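You operate a simulated robot arm through the tools that you are given. There is no shell and no other tool. Be economical: measure what you need, move in short steps, check, and stop when the job is done.

The job below is to be done with a simulated two-armed robot. You get a single attempt, and the scene is never put back.

Task
Swap the pink slab for the cream one and press its block again.
Fine: triple press lid up, pink slab to the free spot on the black mat, lid down to its stops and up again; that block medium, the others as they were, no crack.

It is judged by the outcome, as a careful person would: the job done as asked, and still so three seconds after it is handed in. It fails if anything else is knocked over, pushed out of place, dropped, spilled or broken. Lids that push on must go on centred and level and be pressed home; caps that screw on are set level and turned clockwise until they are tight.

Robot
Two 7-joint arms with two-finger grippers on one trunk, hanging from a carriage that runs on a gantry, over the field with the corners [-269.5, 127.4], [-270, -0.6], [0, -1.7], [0.5, 126.3] (x, y) and turns from -369 to 318 degrees about z. Base frame: it is fixed where the carriage stands at the start and does not move with it; the origin is on the floor, on the carriage's upright axis, x ahead of it, y to its left, z up. Units: cm, degrees, N and s.
The left shoulder is at the start at [4, 15.8, 138], the right one opposite. With the tool pointing down near the work surface each hand reaches from about 10 to 48 cm from the robot's upright axis, wherever it stands, measured 20 degrees to its own side. Places, roughly: small block (7x7x6 cm) [30, -10, 90]; triple press lid [30, -30, 100]. Payload 1.96 kg a hand.
Tool frame (each hand has its own): the origin (TCP) lies between the finger pads and is the grasp point; the fingertips stand 2 cm ahead of it; z points along the fingers, y is the line along which they close. The gripper opens to 7.2 cm. The gripper's body begins 3.8 cm behind the TCP.
Orientation is that of the tool frame in the base frame, as a unit quaternion [w, x, y, z]. With the fingers straight down and closing along the base's y, the tool's x points along the base's -x, its y along +y and its z along -z.

Tools
- The arms move only by the tool play_rows. It takes "left_motion", "right_motion" or both (then of equal length, played together; a hand with none holds still); each is one flat list of numbers, 7 for each row, row after row: the turn, a rotation vector about the tool's x, y, z in rad, then the shift along the tool's x, y, z in cm, then the gripper command, from -1 (fully open) to 1 (shut), values between in proportion. In form: [ax, ay, az, x, y, z, fingers, ax, ay, az, x, y, z, fingers, ...]. A call has 1 to 12 rows; each row shifts and turns the commanded pose from where the row before left it, along the tool's axes as they then stand. A row lasts 0.2 s, in which the tool goes at most 5 cm and 8.6 degrees; a call with a longer step from one row to the next is refused whole, and so is a gripper value outside its range. A pose out of reach is approached as far as the arm can. The call stops where the force on the tool passes 90 N (or 10 N more than at its start, if that is more) or the arm is blocked; 0.2 s more then pass. The fingers move at their own pace (about 4.5 cm/s each) and stop on an object; they squeeze with about 38 N. The grip force told is the motor's: it shows also when the fingers shut on nothing. Time passes only in rows, and 0.2 s behind the last, so rows that do not move let the fingers close. It gives the time, the measured TCP pose, the force on the tool (base axes), the opening and the grip force at its end, in the units of the frame above (readings bear some noise), with the torque about the TCP (base axes, N m) and any sound that the robot's microphone picked up.
- Cameras (640 x 400 px; columns grow to the right, rows downward): "scene" is now at [20.15, -5.28, 173.57]; the picture's right is [-0.78, -0.63, 0.00], its down [-0.54, 0.67, -0.51] and it looks along [0.32, -0.39, -0.86] (base axes); focal length 214 px, centre (320, 200). "left" rides on the left gripper at [7.1, -1.9, -8.2] in its tool frame; the picture's right is [0.26, 0.97, 0.00], its down [-0.68, 0.18, -0.71] and it looks along [-0.69, 0.19, 0.70] (tool axes); focal length 280 px, centre (320, 200). "right" rides on the right gripper at [7.1, 1.9, -8.2] in its tool frame; the picture's right is [-0.26, 0.96, 0.00], its down [-0.67, -0.18, -0.72] and it looks along [-0.69, -0.19, 0.70] (tool axes); focal length 280 px, centre (320, 200). There is no depth. A picture from a camera that has moved, and an enlarged one, comes with that camera's place and axes in the base frame and with its lens.
- capture(camera): a new picture of that camera. It takes no simulated time.
- lift_body(by): slides the trunk up (or, below 0, down) by that many cm; the arms and the scene camera ride with it, the base frame stays. It gives what a move gives, with no picture.
- steer(legs): drives the robot by 1 to 6 legs, each [ahead, left, turn to the left] in cm, cm and degrees, along the robot's own axes; the way and the turn of a leg run together, so that a leg with both is an arc; at most 150 cm and 180 degrees a leg. The arms and the cameras ride along, it lands a little off, and it stops where it bumps. It keeps to its track: a leg is cut to what the track allows. It gives what a move gives.
- head_to(pan, tilt): turns the head with the scene camera to pan (to the left, within 86 degrees either way) and tilt (down, from -29 to 69), counted from straight ahead of the robot. It gives what a move gives.
- enlarge(camera, box): a new picture of the part [left, top, right, bottom] of that camera's present view, enlarged. It takes no simulated time.
- sign_off(): hands the job in; it is judged then, once.

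Go step by step. Nothing tells you exact positions but the pictures and the camera data: compare them with the known pose of the tool, close in by small moves and look again before you grip or let go. The budget is 120 turns and 108 pictures, counting those below and the enlarged ones. Unless the task says otherwise, let go and move clear before handing in, and close with one line.

The tools are called after "Emit:" as name(argument=value, ...) on one line, values as JSON. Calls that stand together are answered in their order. play_rows: Moves the arms, as the interface text tells. Its arguments: {"type":"object","properties":{"left_motion":{"type":"array"},"right_motion":{"type":"array"}},"required":[]} The other tools are called the same way: lift_body (by) slides the trunk up or down; steer (legs) drives the base; head_to (pan, tilt) turns the head that bears the scene camera; capture (camera) takes a picture; enlarge (camera, box) takes an enlarged picture of a part of a camera's view; sign_off () hands the job in.

At the start:

```text
clock: 0.0
left_position: [36.75, -1.1, 138.23]
left_ee_rot: [0.0, 0.0, 1.0, 0.0]
left_ft_force: [0.3, 0.1, 0.4]
left_ft_torque: [0.0, 0.0, -0.03]
left_opening: 7.18
left_finger_force: 0.1
right_position: [30.78, -37.39, 147.07]
right_ee_rot: [0.0, 0.0, 1.0, 0.0]
right_ft_force: [0.0, 0.6, -0.1]
right_ft_torque: [-0.01, 0.02, 0.03]
right_opening: 7.2
right_finger_force: 0.1
trunk travel left (down, up): [-70.3, 13.7]
robot x, y, heading: [0.28, 0.36, 0.2]
head pan, tilt: [-51.3, 59.7]
```

scene: 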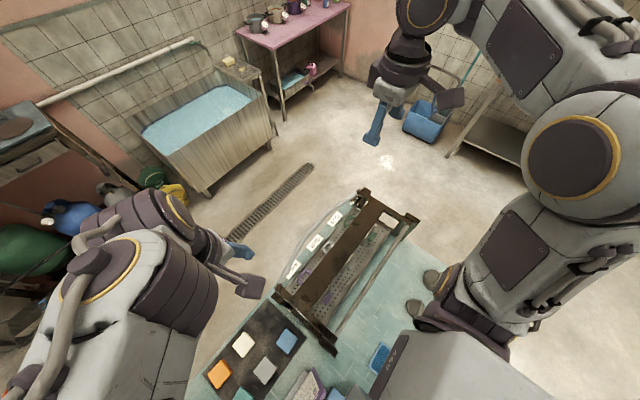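
right: 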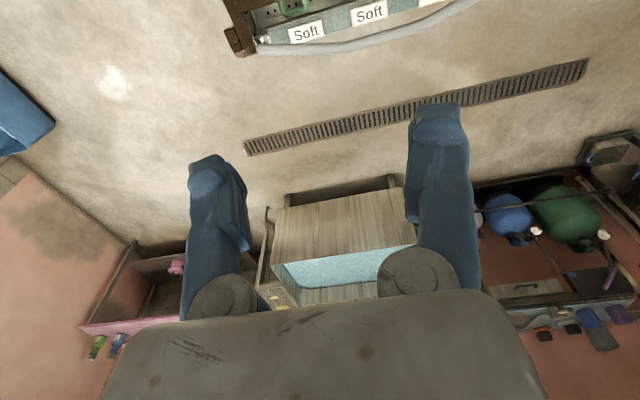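
left: 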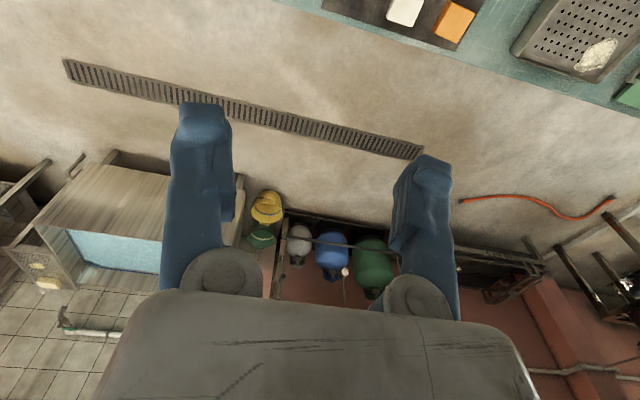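

I see a triple press at the middle of the table and a black mat with coloured slabs to its left. I'll look closer at both first.

Emit:
enlarge(camera="scene", box=[240, 170, 440, 370])

Emit:
head_to(pan=-30, tilt=66)

Emit:
capture(camera="scene")

```text
2.00 times, centred on (340, 270) of scene
camera zoom: at [20.15, -5.28, 173.57], right [-0.78, -0.63, 0.0], down [-0.54, 0.67, -0.51], along [0.32, -0.39, -0.86], focal length 429 px, centre (280, 60)
```

zoom: 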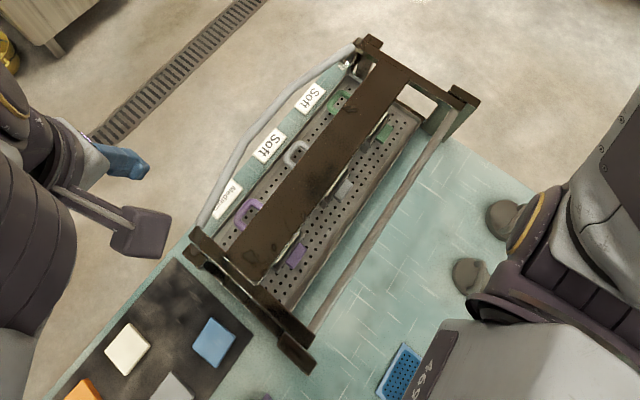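

```text
clock: 0.8
left_position: [36.84, -1.23, 138.37]
left_ee_rot: [0.0, 0.001, 1.0, 0.0]
left_ft_force: [0.2, 0.0, 0.6]
left_ft_torque: [-0.02, 0.03, 0.03]
left_opening: 7.2
left_finger_force: 0.1
right_position: [30.7, -37.43, 147.15]
right_ee_rot: [0.0, 0.0, 1.0, 0.0]
right_ft_force: [-0.6, 0.1, 0.7]
right_ft_torque: [0.0, -0.01, 0.03]
right_opening: 7.18
right_finger_force: 0.1
trunk travel left (down, up): [-70.3, 13.7]
robot x, y, heading: [-0.19, -0.19, -0.0]
head pan, tilt: [-30.0, 66.0]
```

```text
103 pictures are left
camera scene: at [21.11, -3.03, 172.87], right [-0.5, -0.87, 0.0], down [-0.79, 0.46, -0.41], along [0.35, -0.2, -0.91], focal length 214 px, centre (320, 200)
```

scene: 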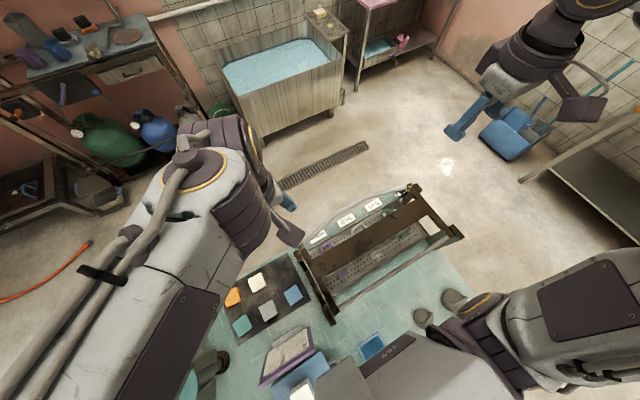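

The press holds three blocks under a brown lid. I'll enlarge the press and the mat for detail.

Emit:
enlarge(camera="scene", box=[290, 175, 470, 325])

Emit:
enlarge(camera="scene", box=[200, 250, 420, 400])

```text
2.67 times, centred on (380, 250) of scene
camera zoom: at [21.11, -3.03, 172.87], right [-0.5, -0.87, 0.0], down [-0.79, 0.46, -0.41], along [0.35, -0.2, -0.91], focal length 572 px, centre (160, 67)
```

zoom: 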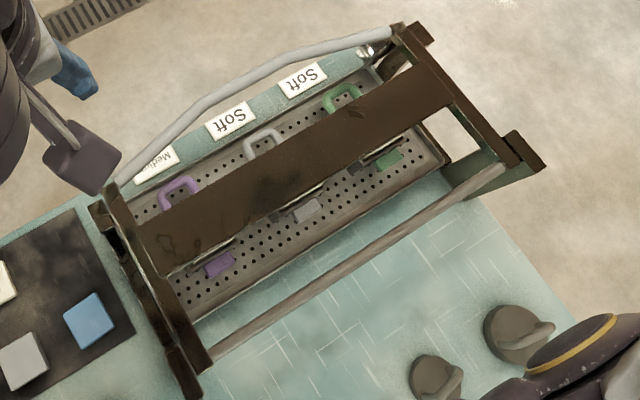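

```text
2.67 times, centred on (310, 325) of scene
camera zoom: at [21.11, -3.03, 172.87], right [-0.5, -0.87, 0.0], down [-0.79, 0.46, -0.41], along [0.35, -0.2, -0.91], focal length 572 px, centre (347, -133)
```

zoom: 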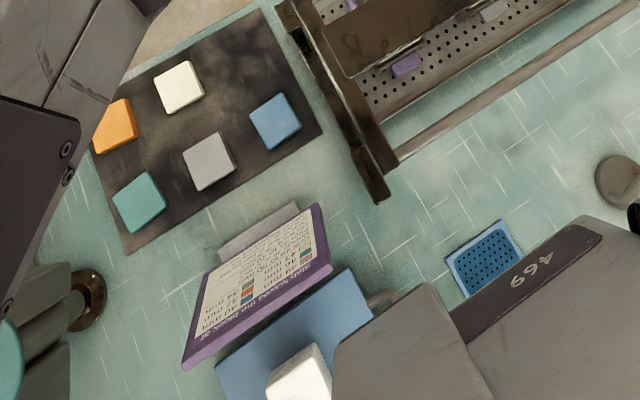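

There's a board listing what each slab does. I'll zoom in to read it.

Emit:
enlarge(camera="scene", box=[260, 320, 324, 360])

Emit:
enlarge(camera="scene", box=[310, 190, 400, 246])

```text
10.00 times, centred on (292, 340) of scene
camera zoom: at [21.11, -3.03, 172.87], right [-0.5, -0.87, 0.0], down [-0.79, 0.46, -0.41], along [0.35, -0.2, -0.91], focal length 2145 px, centre (600, -1200)
```

zoom: 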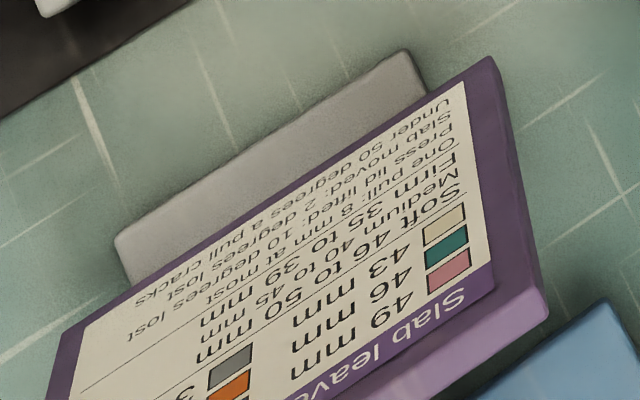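

```text
7.11 times, centred on (355, 218) of scene
camera zoom: at [21.11, -3.03, 172.87], right [-0.5, -0.87, 0.0], down [-0.79, 0.46, -0.41], along [0.35, -0.2, -0.91], focal length 1525 px, centre (71, 72)
```

zoom: 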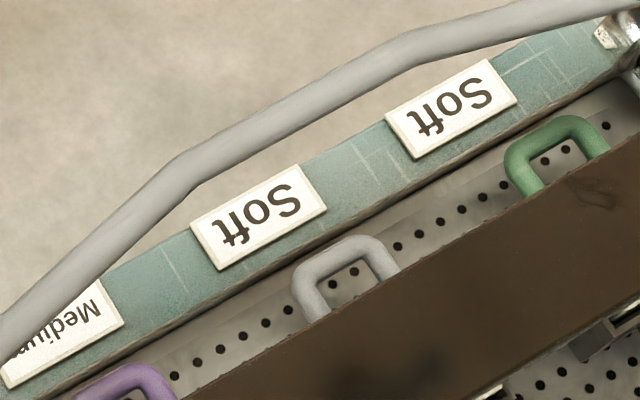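

The board gives slab sizes (pink 49, teal 46, cream 43 mm) and rules on temperature and pulls. I'll back off to read the rest and see the press from the side.

Emit:
steer(legs=[[-40, 0, 0]])

Emit:
capture(camera="scene")

Emit:
capture(camera="right")

Emit:
capture(camera="left")

```text
clock: 3.3
left_position: [-2.7, -1.17, 138.31]
left_ee_rot: [0.001, 0.002, 1.0, 0.001]
left_ft_force: [0.0, -0.5, 0.2]
left_ft_torque: [0.01, -0.01, -0.01]
left_opening: 7.18
left_finger_force: 0.1
right_position: [-8.64, -37.5, 147.04]
right_ee_rot: [-0.001, 0.001, 1.0, 0.0]
right_ft_force: [-0.7, 0.0, 0.7]
right_ft_torque: [0.0, 0.0, -0.02]
right_opening: 7.19
right_finger_force: 0.1
trunk travel left (down, up): [-70.3, 13.7]
robot x, y, heading: [-39.84, 0.01, 0.0]
head pan, tilt: [-30.0, 66.0]
```

```text
98 pictures are left
camera scene: at [-18.32, -3.02, 172.87], right [-0.5, -0.87, 0.0], down [-0.79, 0.46, -0.41], along [0.35, -0.2, -0.91], focal length 214 px, centre (320, 200)
```

scene: 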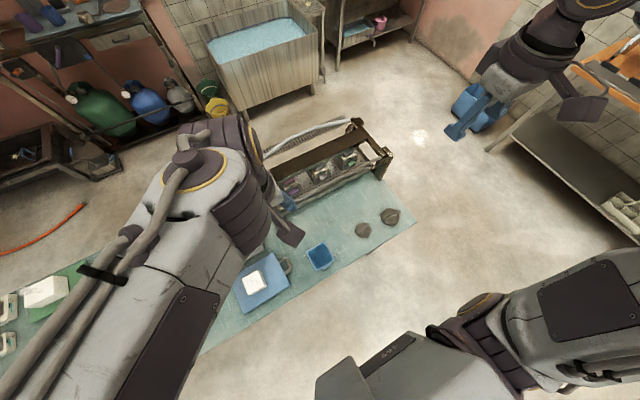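

```text
97 pictures are left
camera right: at [-15.71, -35.46, 155.28], right [0.26, 0.96, 0.0], down [0.67, -0.18, 0.72], along [0.69, -0.19, -0.7], focal length 280 px, centre (320, 200)
```

right: 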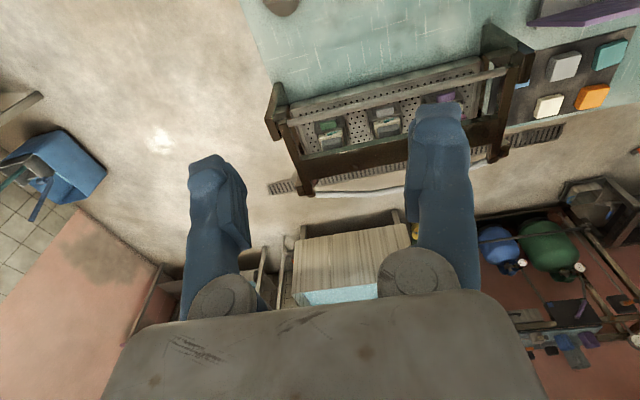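

```text
96 pictures are left
camera left: at [-9.75, -3.06, 146.58], right [-0.26, 0.97, 0.0], down [0.67, 0.18, 0.72], along [0.69, 0.19, -0.7], focal length 280 px, centre (320, 200)
```

left: 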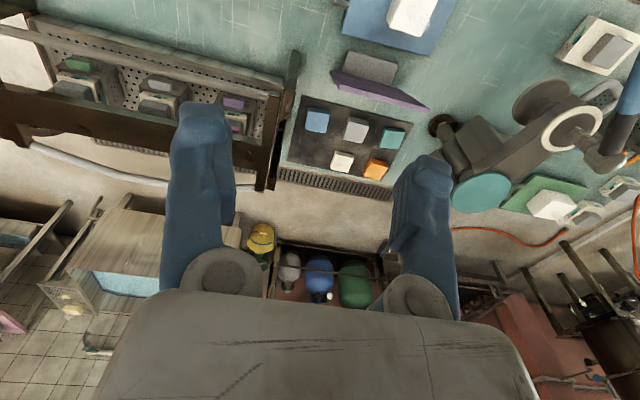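

The hand pictures are upside-down but now show the press from the back. I'll enlarge the press to see blocks, slabs and lid.

Emit:
enlarge(camera="right", box=[260, 20, 540, 200])

Emit:
enlarge(camera="left", box=[0, 0, 300, 190])

Emit:
enlarge(camera="scene", box=[260, 110, 400, 200])

```text
2.22 times, centred on (400, 110) of right
camera zoom: at [-15.71, -35.46, 155.28], right [0.26, 0.96, 0.0], down [0.67, -0.18, 0.72], along [0.69, -0.19, -0.7], focal length 623 px, centre (142, 400)
```

zoom: 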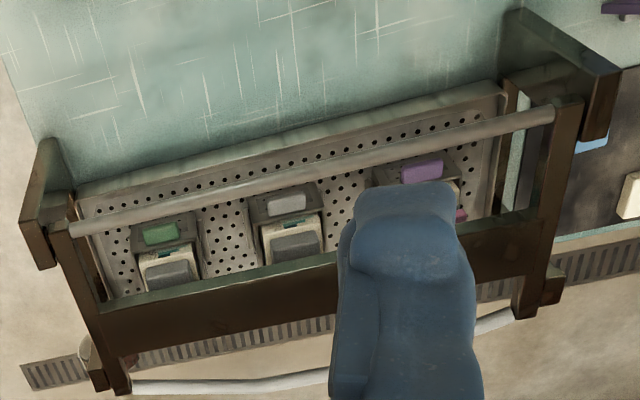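

```text
2.11 times, centred on (150, 95) of left
camera zoom: at [-9.75, -3.06, 146.58], right [-0.26, 0.97, 0.0], down [0.67, 0.18, 0.72], along [0.69, 0.19, -0.7], focal length 590 px, centre (678, 421)
```

zoom: 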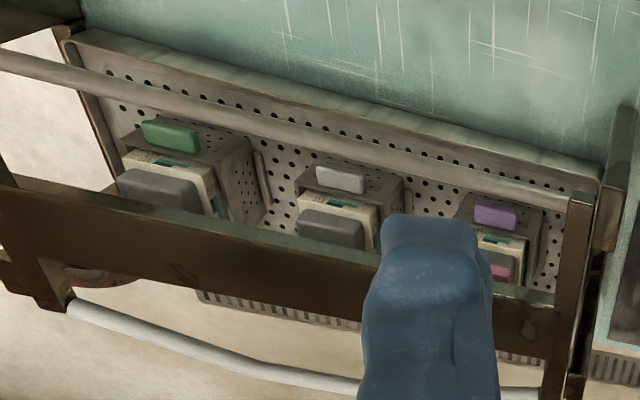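

```text
4.44 times, centred on (330, 155) of scene
camera zoom: at [-18.32, -3.02, 172.87], right [-0.5, -0.87, 0.0], down [-0.79, 0.46, -0.41], along [0.35, -0.2, -0.91], focal length 953 px, centre (276, 400)
```

zoom: 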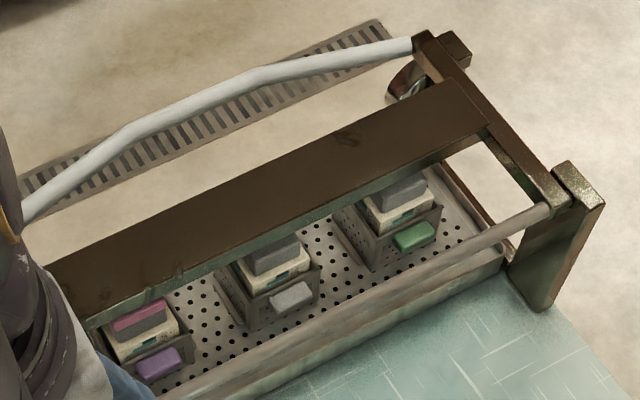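

The lid is a frame hinged at the back, with a plank over three moulds. The pink slab lies on the purple-tabbed mould's dark follower. I'll look for a temperature reading and latches.

Emit:
enlarge(camera="scene", box=[275, 170, 315, 195])

Emit:
enlarge(camera="scene", box=[305, 145, 361, 180])

Emit:
enlarge(camera="right", box=[260, 60, 356, 200])

```text
16.00 times, centred on (295, 182) of scene
camera zoom: at [-18.32, -3.02, 172.87], right [-0.5, -0.87, 0.0], down [-0.79, 0.46, -0.41], along [0.35, -0.2, -0.91], focal length 3432 px, centre (720, 480)
```

zoom: 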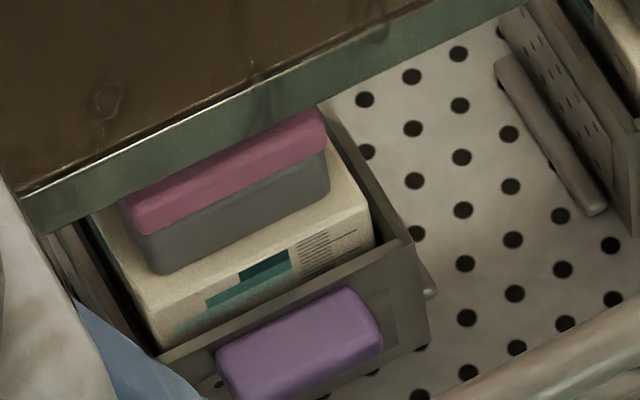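

```text
11.43 times, centred on (333, 162) of scene
camera zoom: at [-18.32, -3.02, 172.87], right [-0.5, -0.87, 0.0], down [-0.79, 0.46, -0.41], along [0.35, -0.2, -0.91], focal length 2451 px, centre (171, 629)
```

zoom: 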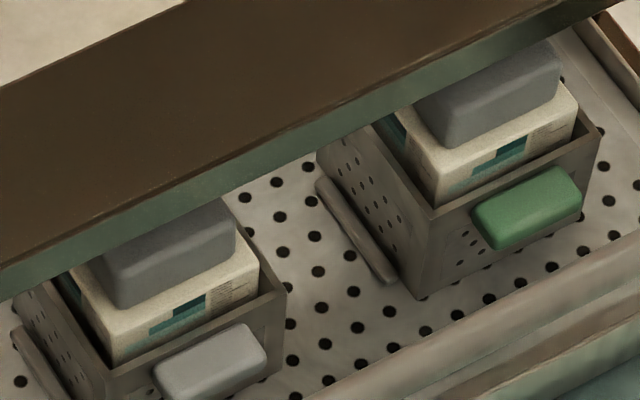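

```text
2.86 times, centred on (308, 130) of right
camera zoom: at [-15.71, -35.46, 155.28], right [0.26, 0.96, 0.0], down [0.67, -0.18, 0.72], along [0.69, -0.19, -0.7], focal length 801 px, centre (354, 400)
```

zoom: 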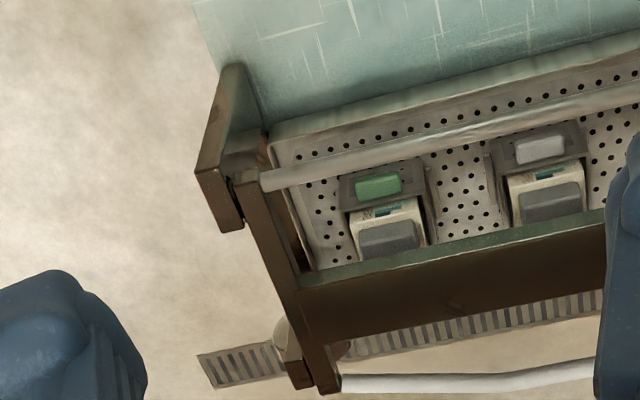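

The pink slab lies on a dark grey follower, and the other two moulds have only followers. I'll drive back in and look at the shiny round object at the far front end of the press, likely a thermometer.

Emit:
steer(legs=[[40, 0, 0]])

Emit:
head_to(pan=-55, tilt=55)

Emit:
capture(camera="scene")

```text
clock: 5.8
left_position: [36.83, -1.02, 138.36]
left_ee_rot: [0.001, -0.001, 1.0, 0.0]
left_ft_force: [-0.3, 0.2, -0.5]
left_ft_torque: [-0.03, -0.01, -0.04]
left_opening: 7.22
left_finger_force: 0.1
right_position: [30.77, -37.27, 147.06]
right_ee_rot: [0.0, -0.001, 1.0, 0.0]
right_ft_force: [0.2, -0.3, -0.5]
right_ft_torque: [0.02, -0.03, 0.01]
right_opening: 7.22
right_finger_force: 0.0
trunk travel left (down, up): [-70.3, 13.7]
robot x, y, heading: [-0.26, 0.12, 0.0]
head pan, tilt: [-30.0, 66.0]
```

```text
clock: 6.7
left_position: [36.76, -1.04, 138.27]
left_ee_rot: [0.001, -0.001, 1.0, -0.001]
left_ft_force: [0.7, -0.7, 0.2]
left_ft_torque: [-0.02, 0.03, -0.01]
left_opening: 7.19
left_finger_force: 0.0
right_position: [30.8, -37.24, 147.13]
right_ee_rot: [0.0, -0.001, 1.0, 0.0]
right_ft_force: [-0.9, -0.4, -0.4]
right_ft_torque: [0.0, -0.04, 0.02]
right_opening: 7.19
right_finger_force: 0.1
trunk travel left (down, up): [-70.3, 13.7]
robot x, y, heading: [0.0, -0.03, 0.1]
head pan, tilt: [-55.0, 55.0]
```

```text
89 pictures are left
camera scene: at [20.05, -5.86, 174.13], right [-0.82, -0.58, 0.0], down [-0.47, 0.67, -0.57], along [0.33, -0.47, -0.82], focal length 214 px, centre (320, 200)
```

scene: 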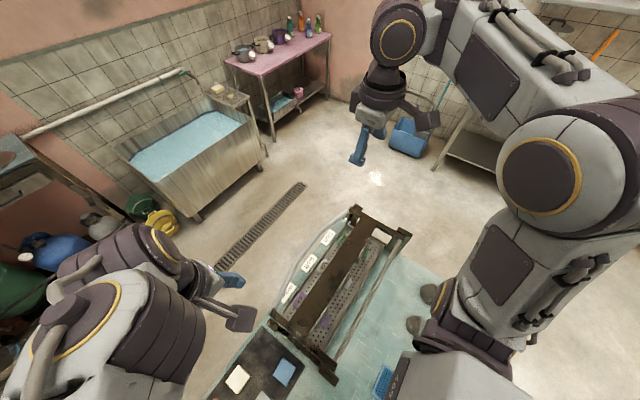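

Emit:
enlarge(camera="scene", box=[328, 200, 376, 230])

Emit:
enlarge(camera="scene", box=[264, 200, 424, 300])

```text
13.33 times, centred on (352, 215) of scene
camera zoom: at [20.05, -5.86, 174.13], right [-0.82, -0.58, 0.0], down [-0.47, 0.67, -0.57], along [0.33, -0.47, -0.82], focal length 2860 px, centre (-107, 0)
```

zoom: 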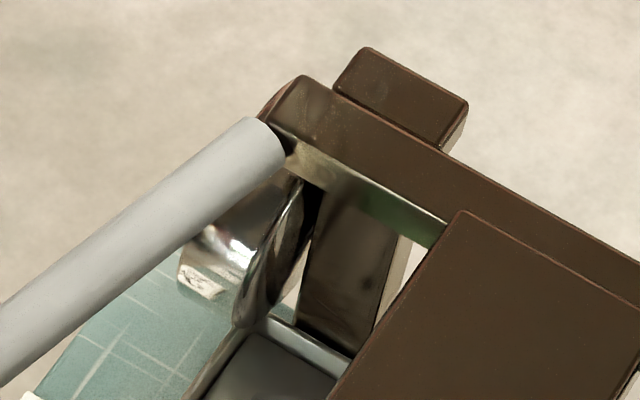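

```text
4.00 times, centred on (344, 250) of scene
camera zoom: at [20.05, -5.86, 174.13], right [-0.82, -0.58, 0.0], down [-0.47, 0.67, -0.57], along [0.33, -0.47, -0.82], focal length 858 px, centre (224, 0)
```

zoom: 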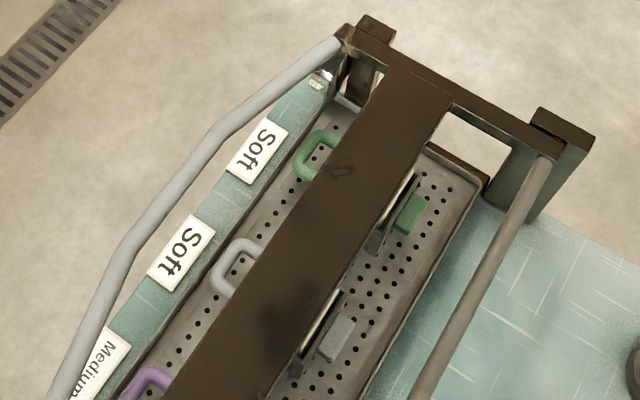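

The dial faces away from me, so it stays unread; the board says the lid should only be lifted once before pressing. I take the handle bar as running along y at about (43.3, -28, 98.5) with the hinge at x 14.8, z 98. Next I turn the right hand 90° and lower it.

Emit:
play_rows(right_motion=[0, 0, -0.1428, 0, 0, 2, -1, 0, 0, -0.1428, 0, 0, 2, -1, 0, 0, -0.1428, 0, 0, 2, -1, 0, 0, -0.1428, 0, 0, 2, -1, 0, 0, -0.1428, 0, 0, 2, -1, 0, 0, -0.1428, 0, 0, 2, -1, 0, 0, -0.1428, 0, 0, 2, -1, 0, 0, -0.1428, 0, 0, 2, -1, 0, 0, -0.1428, 0, 0, 2, -1, 0, 0, -0.1428, 0, 0, 2, -1, 0, 0, -0.1428, 0, 0, 2, -1])

Emit:
capture(camera="right")

```text
clock: 9.1
left_position: [36.75, -1.1, 138.32]
left_ee_rot: [0.002, -0.001, 1.0, 0.0]
left_ft_force: [0.3, 0.5, -0.1]
left_ft_torque: [0.01, 0.01, 0.02]
left_opening: 7.18
left_finger_force: 0.0
right_position: [30.86, -37.1, 125.15]
right_ee_rot: [0.0, 0.709, -0.705, 0.0]
right_ft_force: [-0.3, 0.7, 0.0]
right_ft_torque: [-0.01, -0.03, -0.03]
right_opening: 7.18
right_finger_force: 0.1
trunk travel left (down, up): [-70.3, 13.7]
robot x, y, heading: [-0.01, 0.32, 0.2]
head pan, tilt: [-55.0, 55.0]
```

```text
86 pictures are left
camera right: at [28.99, -44.27, 133.29], right [-0.97, 0.26, 0.0], down [0.18, 0.68, 0.72], along [0.18, 0.69, -0.7], focal length 280 px, centre (320, 200)
```

right: 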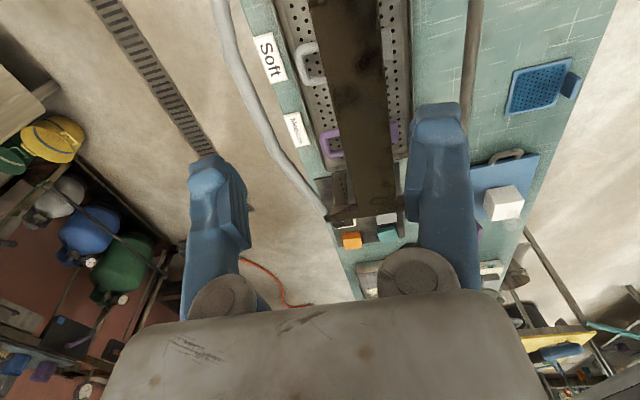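

The hand is turned; tool x now runs along -y and tool y along -x. I move it above the bar and shift the left hand away to the left.

Emit:
play_rows(right_motion=[0, 0, 0, -2.6, -2.5, 2.6, -1, 0, 0, 0, -2.6, -2.5, 2.6, -1, 0, 0, 0, -2.6, -2.5, 2.6, -1, 0, 0, 0, -2.6, -2.5, 2.6, -1, 0, 0, 0, -2.6, -2.5, 2.6, -1, 0, 0, 0, 0, 0, 0, -1], left_motion=[0, 0, 0, 0, 3, 0, -1, 0, 0, 0, 0, 3, 0, -1, 0, 0, 0, 0, 3, 0, -1, 0, 0, 0, 0, 3, 0, -1, 0, 0, 0, 0, 3, 0, -1, 0, 0, 0, 0, 0, 0, -1])

Emit:
capture(camera="right")

Emit:
capture(camera="scene")

```text
clock: 10.5
left_position: [36.78, 14.06, 138.25]
left_ee_rot: [0.001, -0.001, 1.0, -0.001]
left_ft_force: [0.0, 0.8, 0.2]
left_ft_torque: [0.0, -0.01, 0.0]
left_opening: 7.19
left_finger_force: 0.1
right_position: [43.23, -24.08, 111.96]
right_ee_rot: [0.0, 0.708, -0.706, 0.0]
right_ft_force: [0.1, 0.7, 0.0]
right_ft_torque: [-0.01, -0.02, 0.0]
right_opening: 7.18
right_finger_force: 0.0
trunk travel left (down, up): [-70.3, 13.7]
robot x, y, heading: [-0.12, 0.05, 0.0]
head pan, tilt: [-55.0, 55.0]
```

```text
85 pictures are left
camera right: at [41.44, -31.2, 120.09], right [-0.97, 0.26, 0.0], down [0.18, 0.67, 0.72], along [0.19, 0.69, -0.7], focal length 280 px, centre (320, 200)
```

right: 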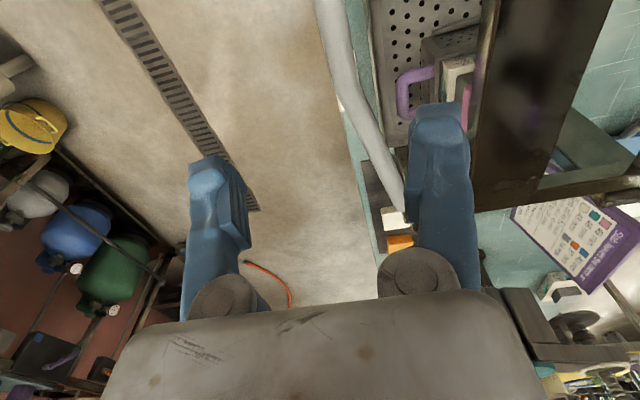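

```text
84 pictures are left
camera scene: at [20.04, -5.86, 174.14], right [-0.82, -0.58, 0.0], down [-0.47, 0.67, -0.57], along [0.33, -0.47, -0.82], focal length 214 px, centre (320, 200)
```

scene: 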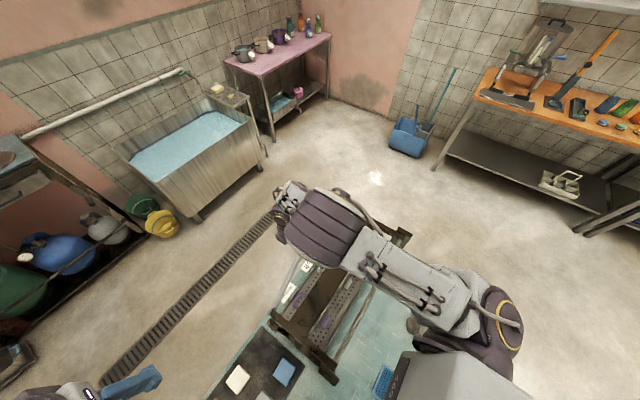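

I'll read the board from this angle, then drop closer, shifting about 1.3 cm back toward the bar.

Emit:
enlarge(camera="right", box=[510, 185, 638, 295])

Emit:
play_rows(right_motion=[0, 0, 0, 0.7, 0.7, 2.5, -1, 0, 0, 0, 0.7, 0.6, 2.5, -1, 0, 0, 0, 0.6, 0, 2, -1, 0, 0, 0, 0, 0, 0, -1])

Emit:
capture(camera="right")

```text
3.64 times, centred on (574, 240) of right
camera zoom: at [41.44, -31.2, 120.09], right [-0.97, 0.26, 0.0], down [0.18, 0.67, 0.72], along [0.19, 0.69, -0.7], focal length 1020 px, centre (-604, 54)
```

zoom: 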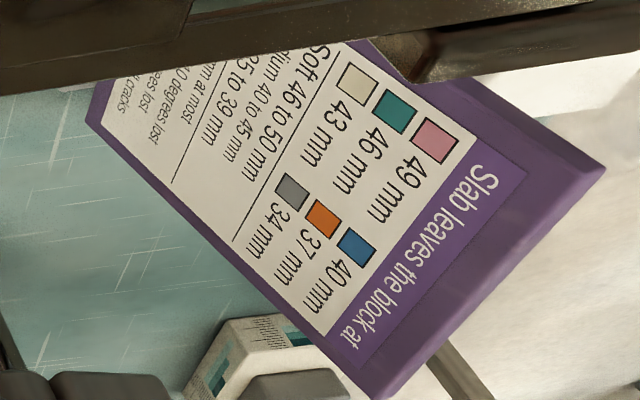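

```text
clock: 11.5
left_position: [36.72, 14.13, 138.16]
left_ee_rot: [0.0, -0.001, 1.0, 0.0]
left_ft_force: [-0.2, 0.3, 0.2]
left_ft_torque: [0.01, 0.01, 0.04]
left_opening: 7.21
left_finger_force: 0.2
right_position: [42.08, -26.32, 105.24]
right_ee_rot: [0.0, 0.707, -0.707, 0.0]
right_ft_force: [0.1, -0.7, 1.0]
right_ft_torque: [0.03, 0.0, -0.03]
right_opening: 7.19
right_finger_force: 0.0
trunk travel left (down, up): [-70.3, 13.7]
robot x, y, heading: [-0.0, 0.1, 0.2]
head pan, tilt: [-55.0, 55.0]
```

```text
82 pictures are left
camera right: at [40.23, -33.36, 113.36], right [-0.97, 0.26, 0.0], down [0.18, 0.67, 0.72], along [0.19, 0.69, -0.7], focal length 280 px, centre (320, 200)
```

right: 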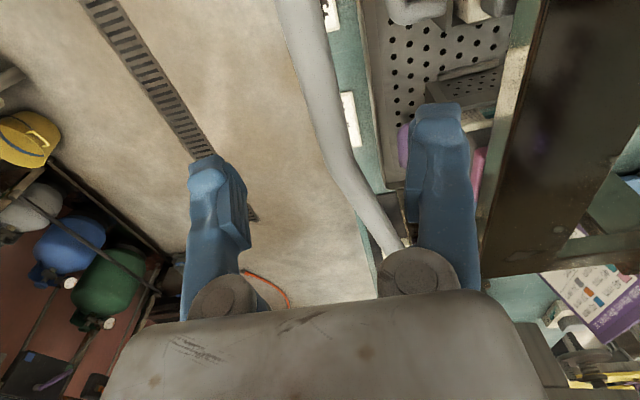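

The bar is centred between the fingers in the picture. I lower 6.7 cm and look before closing.

Emit:
play_rows(right_motion=[0, 0, 0, 0, 0, 2.5, -1, 0, 0, 0, 0, 0, 2.2, -1, 0, 0, 0, 0, 0, 2, -1, 0, 0, 0, 0, 0, 0, -1])

Emit:
capture(camera="right")

```text
clock: 12.5
left_position: [36.76, 14.1, 138.21]
left_ee_rot: [0.001, -0.001, 1.0, 0.0]
left_ft_force: [0.4, -0.4, -0.6]
left_ft_torque: [-0.03, -0.01, 0.01]
left_opening: 7.18
left_finger_force: 0.1
right_position: [42.07, -26.21, 98.48]
right_ee_rot: [0.001, 0.707, -0.707, 0.0]
right_ft_force: [-0.1, 0.0, 0.0]
right_ft_torque: [-0.02, 0.01, 0.01]
right_opening: 7.23
right_finger_force: 0.0
trunk travel left (down, up): [-70.3, 13.7]
robot x, y, heading: [-0.12, -0.27, 0.1]
head pan, tilt: [-55.0, 55.0]
```

```text
81 pictures are left
camera right: at [40.13, -33.32, 106.64], right [-0.97, 0.26, 0.0], down [0.18, 0.67, 0.72], along [0.19, 0.69, -0.7], focal length 280 px, centre (320, 200)
```

right: 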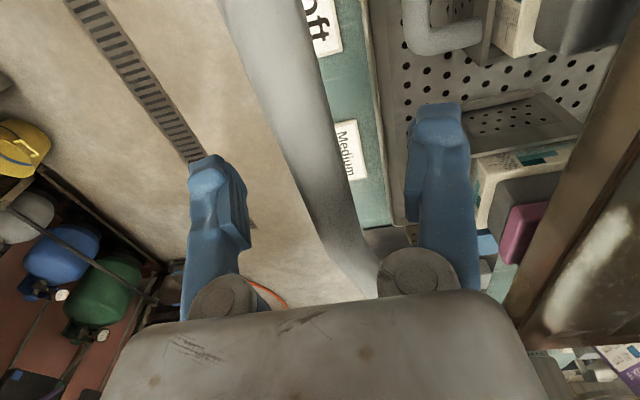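

The bar is between the fingers at the right height. I slide 2 cm along it onto the straight part and close.

Emit:
play_rows(right_motion=[0, 0, 0, 2, 0.2, 0, -1, 0, 0, 0, 0, 0, 0, 1, 0, 0, 0, 0, 0, 0, 1, 0, 0, 0, 0, 0, 0, 1, 0, 0, 0, 0, 0, 0, 1, 0, 0, 0, 0, 0, 0, 1])

```text
clock: 13.9
left_position: [36.81, 14.16, 138.31]
left_ee_rot: [0.001, -0.001, 1.0, 0.0]
left_ft_force: [-0.1, -0.8, -0.6]
left_ft_torque: [0.03, -0.02, 0.0]
left_opening: 7.21
left_finger_force: 0.0
right_position: [41.96, -28.39, 98.32]
right_ee_rot: [0.0, 0.708, -0.707, 0.0]
right_ft_force: [3.4, -0.9, -5.4]
right_ft_torque: [-0.01, 0.01, -0.03]
right_opening: 1.19
right_finger_force: 35.8
trunk travel left (down, up): [-70.3, 13.7]
robot x, y, heading: [-0.18, 0.07, 0.2]
head pan, tilt: [-55.0, 55.0]
```

The opening reads 1.2 cm, a bit under the bar width I'd guessed. I check the grip in a picture.

Emit:
enlarge(camera="right", box=[160, 80, 480, 300])

```text
1.82 times, centred on (320, 190) of right
camera zoom: at [40.0, -35.4, 106.59], right [-0.97, 0.26, 0.0], down [0.18, 0.67, 0.72], along [0.19, 0.69, -0.7], focal length 510 px, centre (320, 218)
```

zoom: 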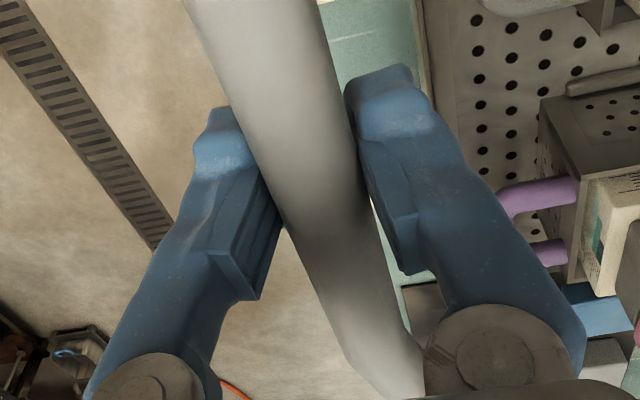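

The bar is held well. I lift it along an arc about the hinge, first 20°.

Emit:
play_rows(right_motion=[0, 0, 0, 0, 0.017, -0.949, 1, 0, 0, 0, 0, 0.05, -0.949, 1, 0, 0, 0, 0, 0.083, -0.944, 1, 0, 0, 0, 0, 0.116, -0.944, 1, 0, 0, 0, 0, 0.148, -0.936, 1, 0, 0, 0, 0, 0.181, -0.933, 1, 0, 0, 0, 0, 0.214, -0.925, 1, 0, 0, 0, 0, 0.246, -0.917, 1, 0, 0, 0, 0, 0.277, -0.908, 1, 0, 0, 0, 0, 0.309, -0.898, 1])

Emit:
capture(camera="right")

Emit:
capture(camera="scene")

```text
clock: 16.1
left_position: [36.63, 13.99, 138.18]
left_ee_rot: [0.0, -0.001, 1.0, 0.0]
left_ft_force: [1.3, 0.2, 0.7]
left_ft_torque: [0.03, -0.01, 0.0]
left_opening: 7.21
left_finger_force: 0.1
right_position: [39.96, -28.4, 107.62]
right_ee_rot: [0.001, 0.707, -0.707, -0.001]
right_ft_force: [-5.5, -6.4, -11.8]
right_ft_torque: [-0.03, -0.28, -0.11]
right_opening: 1.01
right_finger_force: 37.7
trunk travel left (down, up): [-70.3, 13.7]
robot x, y, heading: [-0.33, 0.45, 0.3]
head pan, tilt: [-55.0, 55.0]
```

```text
79 pictures are left
camera right: at [38.13, -35.39, 115.77], right [-0.97, 0.26, 0.0], down [0.18, 0.67, 0.72], along [0.18, 0.69, -0.7], focal length 280 px, centre (320, 200)
```

right: 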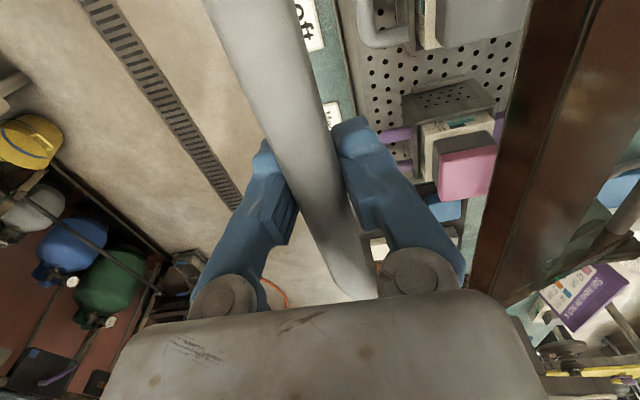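

```text
78 pictures are left
camera scene: at [19.97, -5.89, 174.11], right [-0.82, -0.58, 0.0], down [-0.47, 0.67, -0.57], along [0.33, -0.47, -0.82], focal length 214 px, centre (320, 200)
```

scene: 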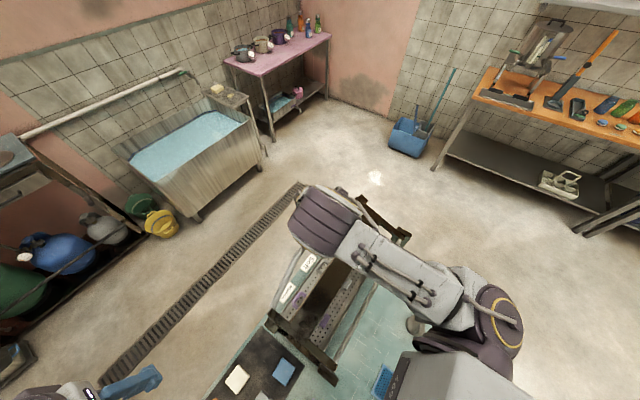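

The lid follows with little force and the pink slab stays on its follower. I continue the arc to 50°.

Emit:
play_rows(right_motion=[0, 0, 0, 0, 0.428, -1.102, 1, 0, 0, 0, 0, 0.476, -1.082, 1, 0, 0, 0, 0, 0.523, -1.06, 1, 0, 0, 0, 0, 0.569, -1.037, 1, 0, 0, 0, 0, 0.614, -1.011, 1, 0, 0, 0, 0, 0.657, -0.983, 1, 0, 0, 0, 0, 0.699, -0.953, 1, 0, 0, 0, 0, 0.74, -0.922, 1, 0, 0, 0, 0, 0.779, -0.889, 1, 0, 0, 0, 0, 0.818, -0.854, 1, 0, 0, 0, 0, 0.854, -0.818, 1, 0, 0, 0, 0, 0.889, -0.779, 1])

Emit:
capture(camera="scene")

```text
clock: 18.7
left_position: [36.13, 14.13, 137.93]
left_ee_rot: [-0.002, -0.001, 1.0, 0.0]
left_ft_force: [-0.1, -0.6, 0.1]
left_ft_torque: [0.01, -0.01, -0.02]
left_opening: 7.17
left_finger_force: 0.1
right_position: [31.3, -28.23, 118.88]
right_ee_rot: [0.004, 0.708, -0.706, -0.003]
right_ft_force: [-30.9, -13.6, -48.7]
right_ft_torque: [-0.17, -0.34, -0.07]
right_opening: 0.95
right_finger_force: 36.7
trunk travel left (down, up): [-70.3, 13.7]
robot x, y, heading: [-0.42, 0.45, 0.1]
head pan, tilt: [-55.0, 55.0]
```

```text
77 pictures are left
camera scene: at [19.78, -5.87, 174.01], right [-0.82, -0.58, 0.0], down [-0.47, 0.67, -0.57], along [0.33, -0.47, -0.82], focal length 214 px, centre (320, 200)
```

scene: 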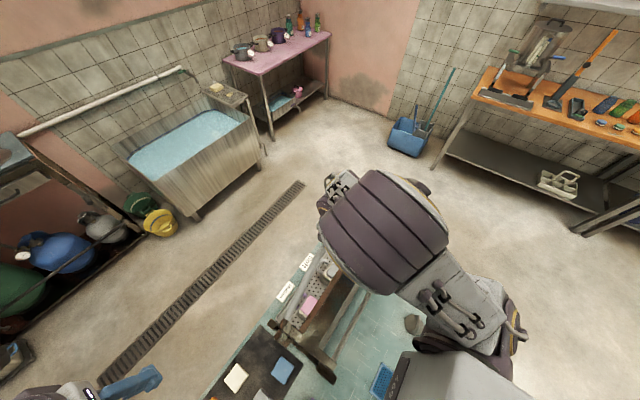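

There's some pull toward the hinge, so my arc was slightly wide. I refit the hinge to about (15, 97.4), relax that, and continue to about 69°.

Emit:
play_rows(right_motion=[0, 0, 0, 0, 0.5, 0.2, 1, 0, 0, 0, 0, 1.231, -0.705, 1, 0, 0, 0, 0, 1.165, -0.686, 1, 0, 0, 0, 0, 1.097, -0.645, 1, 0, 0, 0, 0, 1.126, -0.592, 1, 0, 0, 0, 0, 1.153, -0.539, 1, 0, 0, 0, 0, 1.177, -0.484, 1])

Emit:
capture(camera="right")

```text
clock: 20.3
left_position: [36.53, 14.02, 138.16]
left_ee_rot: [0.0, 0.0, 1.0, -0.001]
left_ft_force: [0.1, 0.0, 0.2]
left_ft_torque: [0.0, 0.0, 0.0]
left_opening: 7.22
left_finger_force: 0.1
right_position: [24.87, -28.12, 122.6]
right_ee_rot: [0.019, -0.701, 0.713, 0.014]
right_ft_force: [-4.3, -15.4, -19.4]
right_ft_torque: [-0.85, -0.11, 0.51]
right_opening: 0.93
right_finger_force: 37.1
trunk travel left (down, up): [-70.3, 13.7]
robot x, y, heading: [-0.23, -0.1, -0.0]
head pan, tilt: [-55.0, 55.0]
```

```text
76 pictures are left
camera right: at [22.75, -35.5, 130.38], right [-0.96, 0.28, 0.01], down [0.19, 0.64, 0.75], along [0.2, 0.72, -0.66], focal length 280 px, centre (320, 200)
```

right: 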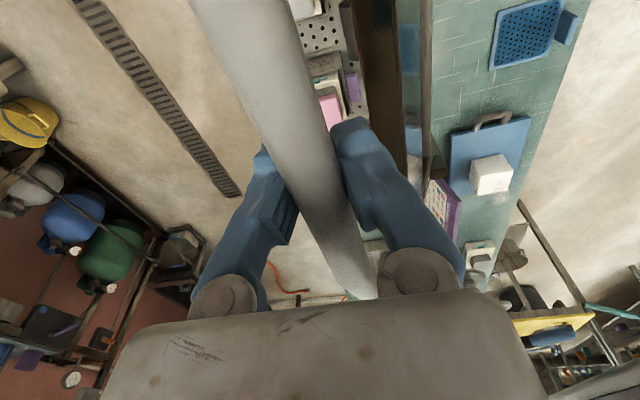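

Still fine; the lid stands at about 69°. I continue to about 85°.

Emit:
play_rows(right_motion=[0, 0, 0, 0, 1.198, -0.428, 1, 0, 0, 0, 0, 1.217, -0.371, 1, 0, 0, 0, 0, 1.233, -0.313, 1, 0, 0, 0, 0, 1.247, -0.255, 1, 0, 0, 0, 0, 1.257, -0.195, 1, 0, 0, 0, 0, 1.265, -0.136, 1])

Emit:
capture(camera="scene")

```text
clock: 21.7
left_position: [36.88, 14.25, 138.37]
left_ee_rot: [0.001, -0.001, 1.0, 0.0]
left_ft_force: [0.7, 0.8, 0.1]
left_ft_torque: [0.01, 0.0, 0.01]
left_opening: 7.16
left_finger_force: 0.0
right_position: [23.99, -30.27, 125.52]
right_ee_rot: [0.022, -0.706, 0.708, 0.009]
right_ft_force: [9.1, 22.4, 20.0]
right_ft_torque: [0.12, -0.08, 0.12]
right_opening: 1.54
right_finger_force: 40.3
right hand out of reach, approached as far as the arm can: row 1, 2, 3, 4, 5, 6
trunk travel left (down, up): [-70.3, 13.7]
robot x, y, heading: [0.33, 0.15, 0.5]
head pan, tilt: [-55.0, 55.0]
```

```text
75 pictures are left
camera scene: at [20.17, -5.77, 174.32], right [-0.82, -0.58, 0.0], down [-0.47, 0.67, -0.57], along [0.33, -0.47, -0.82], focal length 214 px, centre (320, 200)
```

scene: 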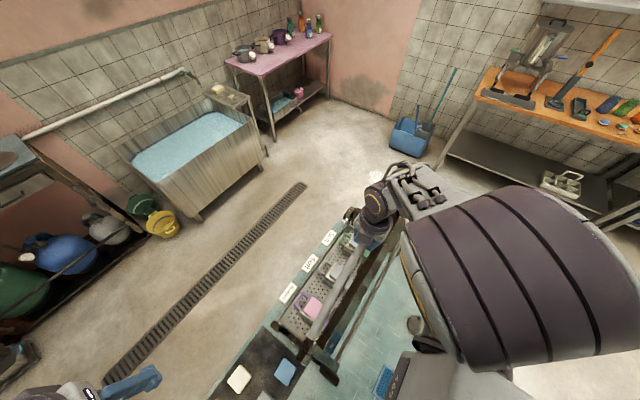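

The arm hit its reach limit and drifted. I check the grip at once.

Emit:
capture(camera="right")

Emit:
enlarge(camera="scene", box=[280, 160, 460, 360])

```text
74 pictures are left
camera right: at [21.91, -37.73, 133.35], right [-0.96, 0.27, -0.01], down [0.17, 0.64, 0.75], along [0.2, 0.72, -0.67], focal length 280 px, centre (320, 200)
```

right: 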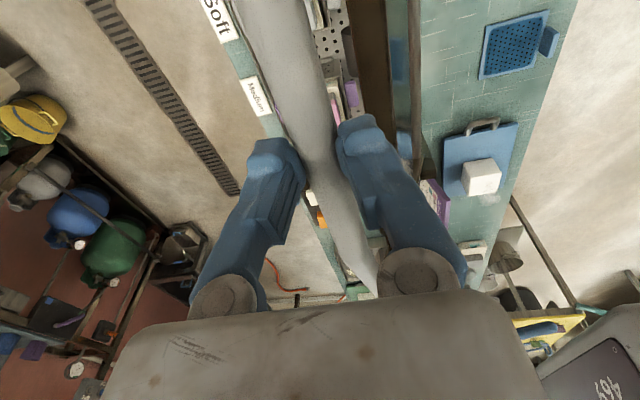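

```text
2.00 times, centred on (370, 260) of scene
camera zoom: at [20.17, -5.77, 174.32], right [-0.82, -0.58, 0.0], down [-0.47, 0.67, -0.57], along [0.33, -0.47, -0.82], focal length 429 px, centre (220, 80)
```

zoom: 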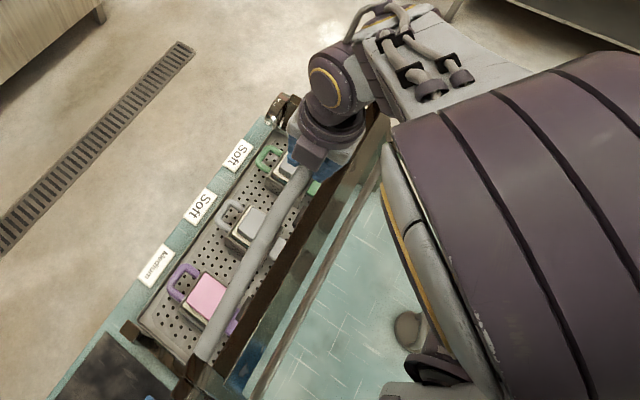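

The bar has slid to the fingertips but is still held. Driving the robot back carries the lid further up and seats the bar deeper, so I drive back 8 cm.

Emit:
steer(legs=[[-8, 0, 0]])

Emit:
capture(camera="right")

Emit:
capture(camera="scene")

```text
clock: 22.5
left_position: [35.27, 14.3, 138.34]
left_ee_rot: [0.002, -0.002, 1.0, 0.0]
left_ft_force: [-0.2, -0.7, 0.0]
left_ft_torque: [0.0, 0.02, 0.0]
left_opening: 7.19
left_finger_force: 0.0
right_position: [23.05, -30.42, 125.69]
right_ee_rot: [-0.036, 0.709, -0.704, 0.0]
right_ft_force: [16.9, 9.2, 42.2]
right_ft_torque: [0.49, -0.25, 0.26]
right_opening: 1.54
right_finger_force: 39.9
trunk travel left (down, up): [-70.3, 13.7]
robot x, y, heading: [-2.14, -0.26, 0.5]
head pan, tilt: [-55.0, 55.0]
stopped in leg 1: the force on the tool passed its limit at 111 N (the readings are from after the stop); the commanded pose is now the measured one
```

```text
72 pictures are left
camera right: at [20.9, -37.91, 133.45], right [-0.97, 0.26, -0.03], down [0.14, 0.64, 0.76], along [0.22, 0.73, -0.65], focal length 280 px, centre (320, 200)
```

right: 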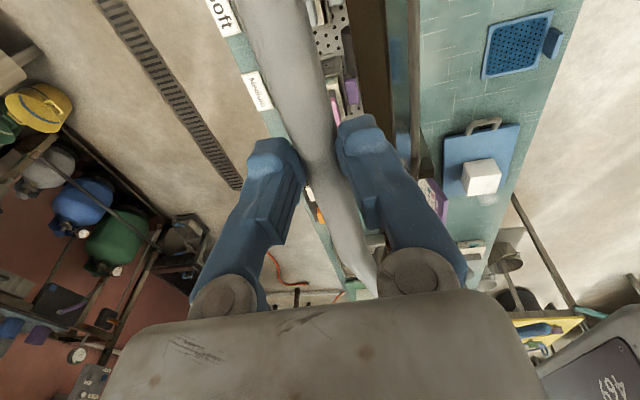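

```text
71 pictures are left
camera scene: at [18.52, -5.74, 174.18], right [-0.82, -0.58, 0.0], down [-0.47, 0.67, -0.58], along [0.33, -0.47, -0.82], focal length 214 px, centre (320, 200)
```

scene: 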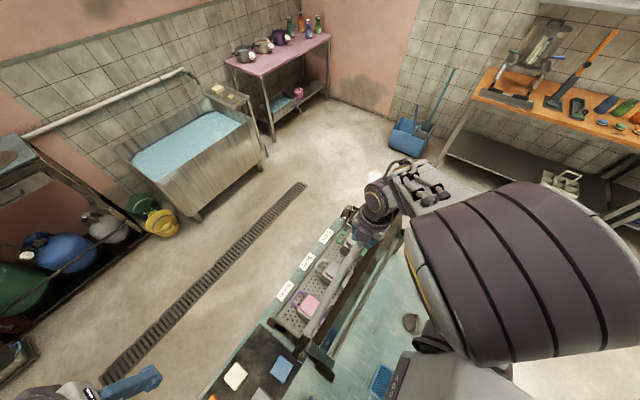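

The drive was blocked because the lid seems to be at its back stop, around 70°. I loosen the fingers a little while still straddling the bar and slide down, to see whether the lid stays by itself.

Emit:
play_rows(right_motion=[0, 0, 0, 0, 0, 0, 0.3, 0, 0, 0, 0, 0, 0, 0.3, 0, 0, 0, 0, 0, 0.8, 0.3, 0, 0, 0, 0, 0, 0.8, 0.3, 0, 0, 0, 0, 0, 0, 0.3])

Emit:
capture(camera="right")

```text
clock: 23.7
left_position: [34.83, 14.25, 138.22]
left_ee_rot: [0.002, -0.001, 1.0, 0.0]
left_ft_force: [-0.8, -0.6, 0.2]
left_ft_torque: [0.02, 0.0, -0.01]
left_opening: 7.2
left_finger_force: 0.1
right_position: [22.68, -30.48, 123.98]
right_ee_rot: [-0.03, 0.707, -0.706, -0.003]
right_ft_force: [3.1, -0.7, 1.3]
right_ft_torque: [-0.03, -0.01, -0.01]
right_opening: 2.71
right_finger_force: 1.4
trunk travel left (down, up): [-70.3, 13.7]
robot x, y, heading: [-2.02, 0.16, -0.0]
head pan, tilt: [-55.0, 55.0]
```

```text
70 pictures are left
camera right: at [20.46, -37.81, 131.71], right [-0.97, 0.26, -0.02], down [0.15, 0.64, 0.75], along [0.21, 0.72, -0.66], focal length 280 px, centre (320, 200)
```

right: 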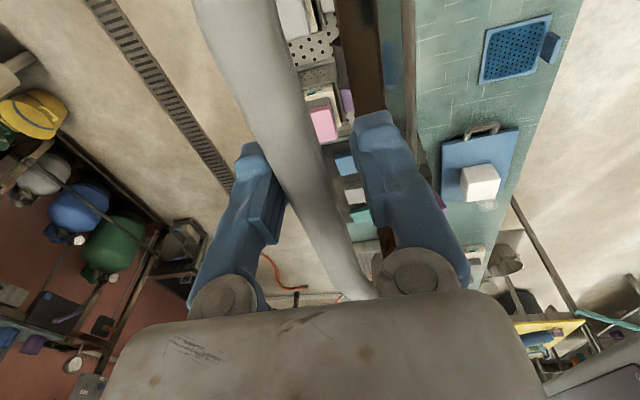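

The bar touches the front finger with only 3 N. I move the hand 0.8 cm forward to see whether the bar follows.

Emit:
play_rows(right_motion=[0, 0, 0, 0, -0.4, 0, 0.3, 0, 0, 0, 0, -0.4, 0, 0.3, 0, 0, 0, 0, 0, 0, 0.3])

Emit:
capture(camera="right")

```text
clock: 24.5
left_position: [35.01, 14.31, 138.24]
left_ee_rot: [0.001, -0.002, 1.0, -0.001]
left_ft_force: [0.2, -0.6, 0.3]
left_ft_torque: [0.01, 0.02, -0.01]
left_opening: 7.22
left_finger_force: 0.0
right_position: [23.41, -30.23, 124.01]
right_ee_rot: [-0.031, 0.707, -0.706, -0.004]
right_ft_force: [2.3, -0.8, -2.7]
right_ft_torque: [-0.03, 0.0, -0.01]
right_opening: 2.7
right_finger_force: 1.1
trunk travel left (down, up): [-70.3, 13.7]
robot x, y, heading: [-1.62, -0.03, 0.4]
head pan, tilt: [-55.0, 55.0]
```

```text
69 pictures are left
camera right: at [21.26, -37.77, 131.73], right [-0.97, 0.26, -0.02], down [0.15, 0.64, 0.75], along [0.21, 0.72, -0.66], focal length 280 px, centre (320, 200)
```

right: 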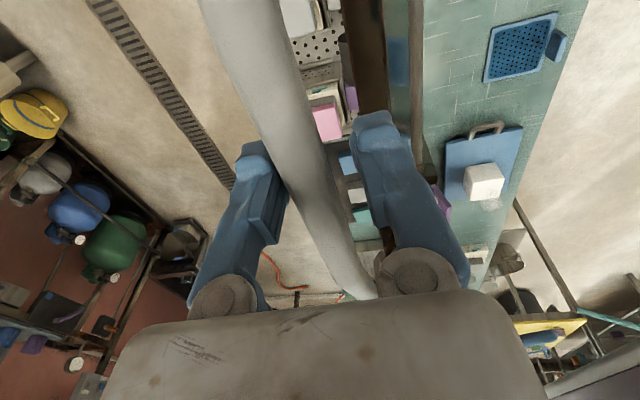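

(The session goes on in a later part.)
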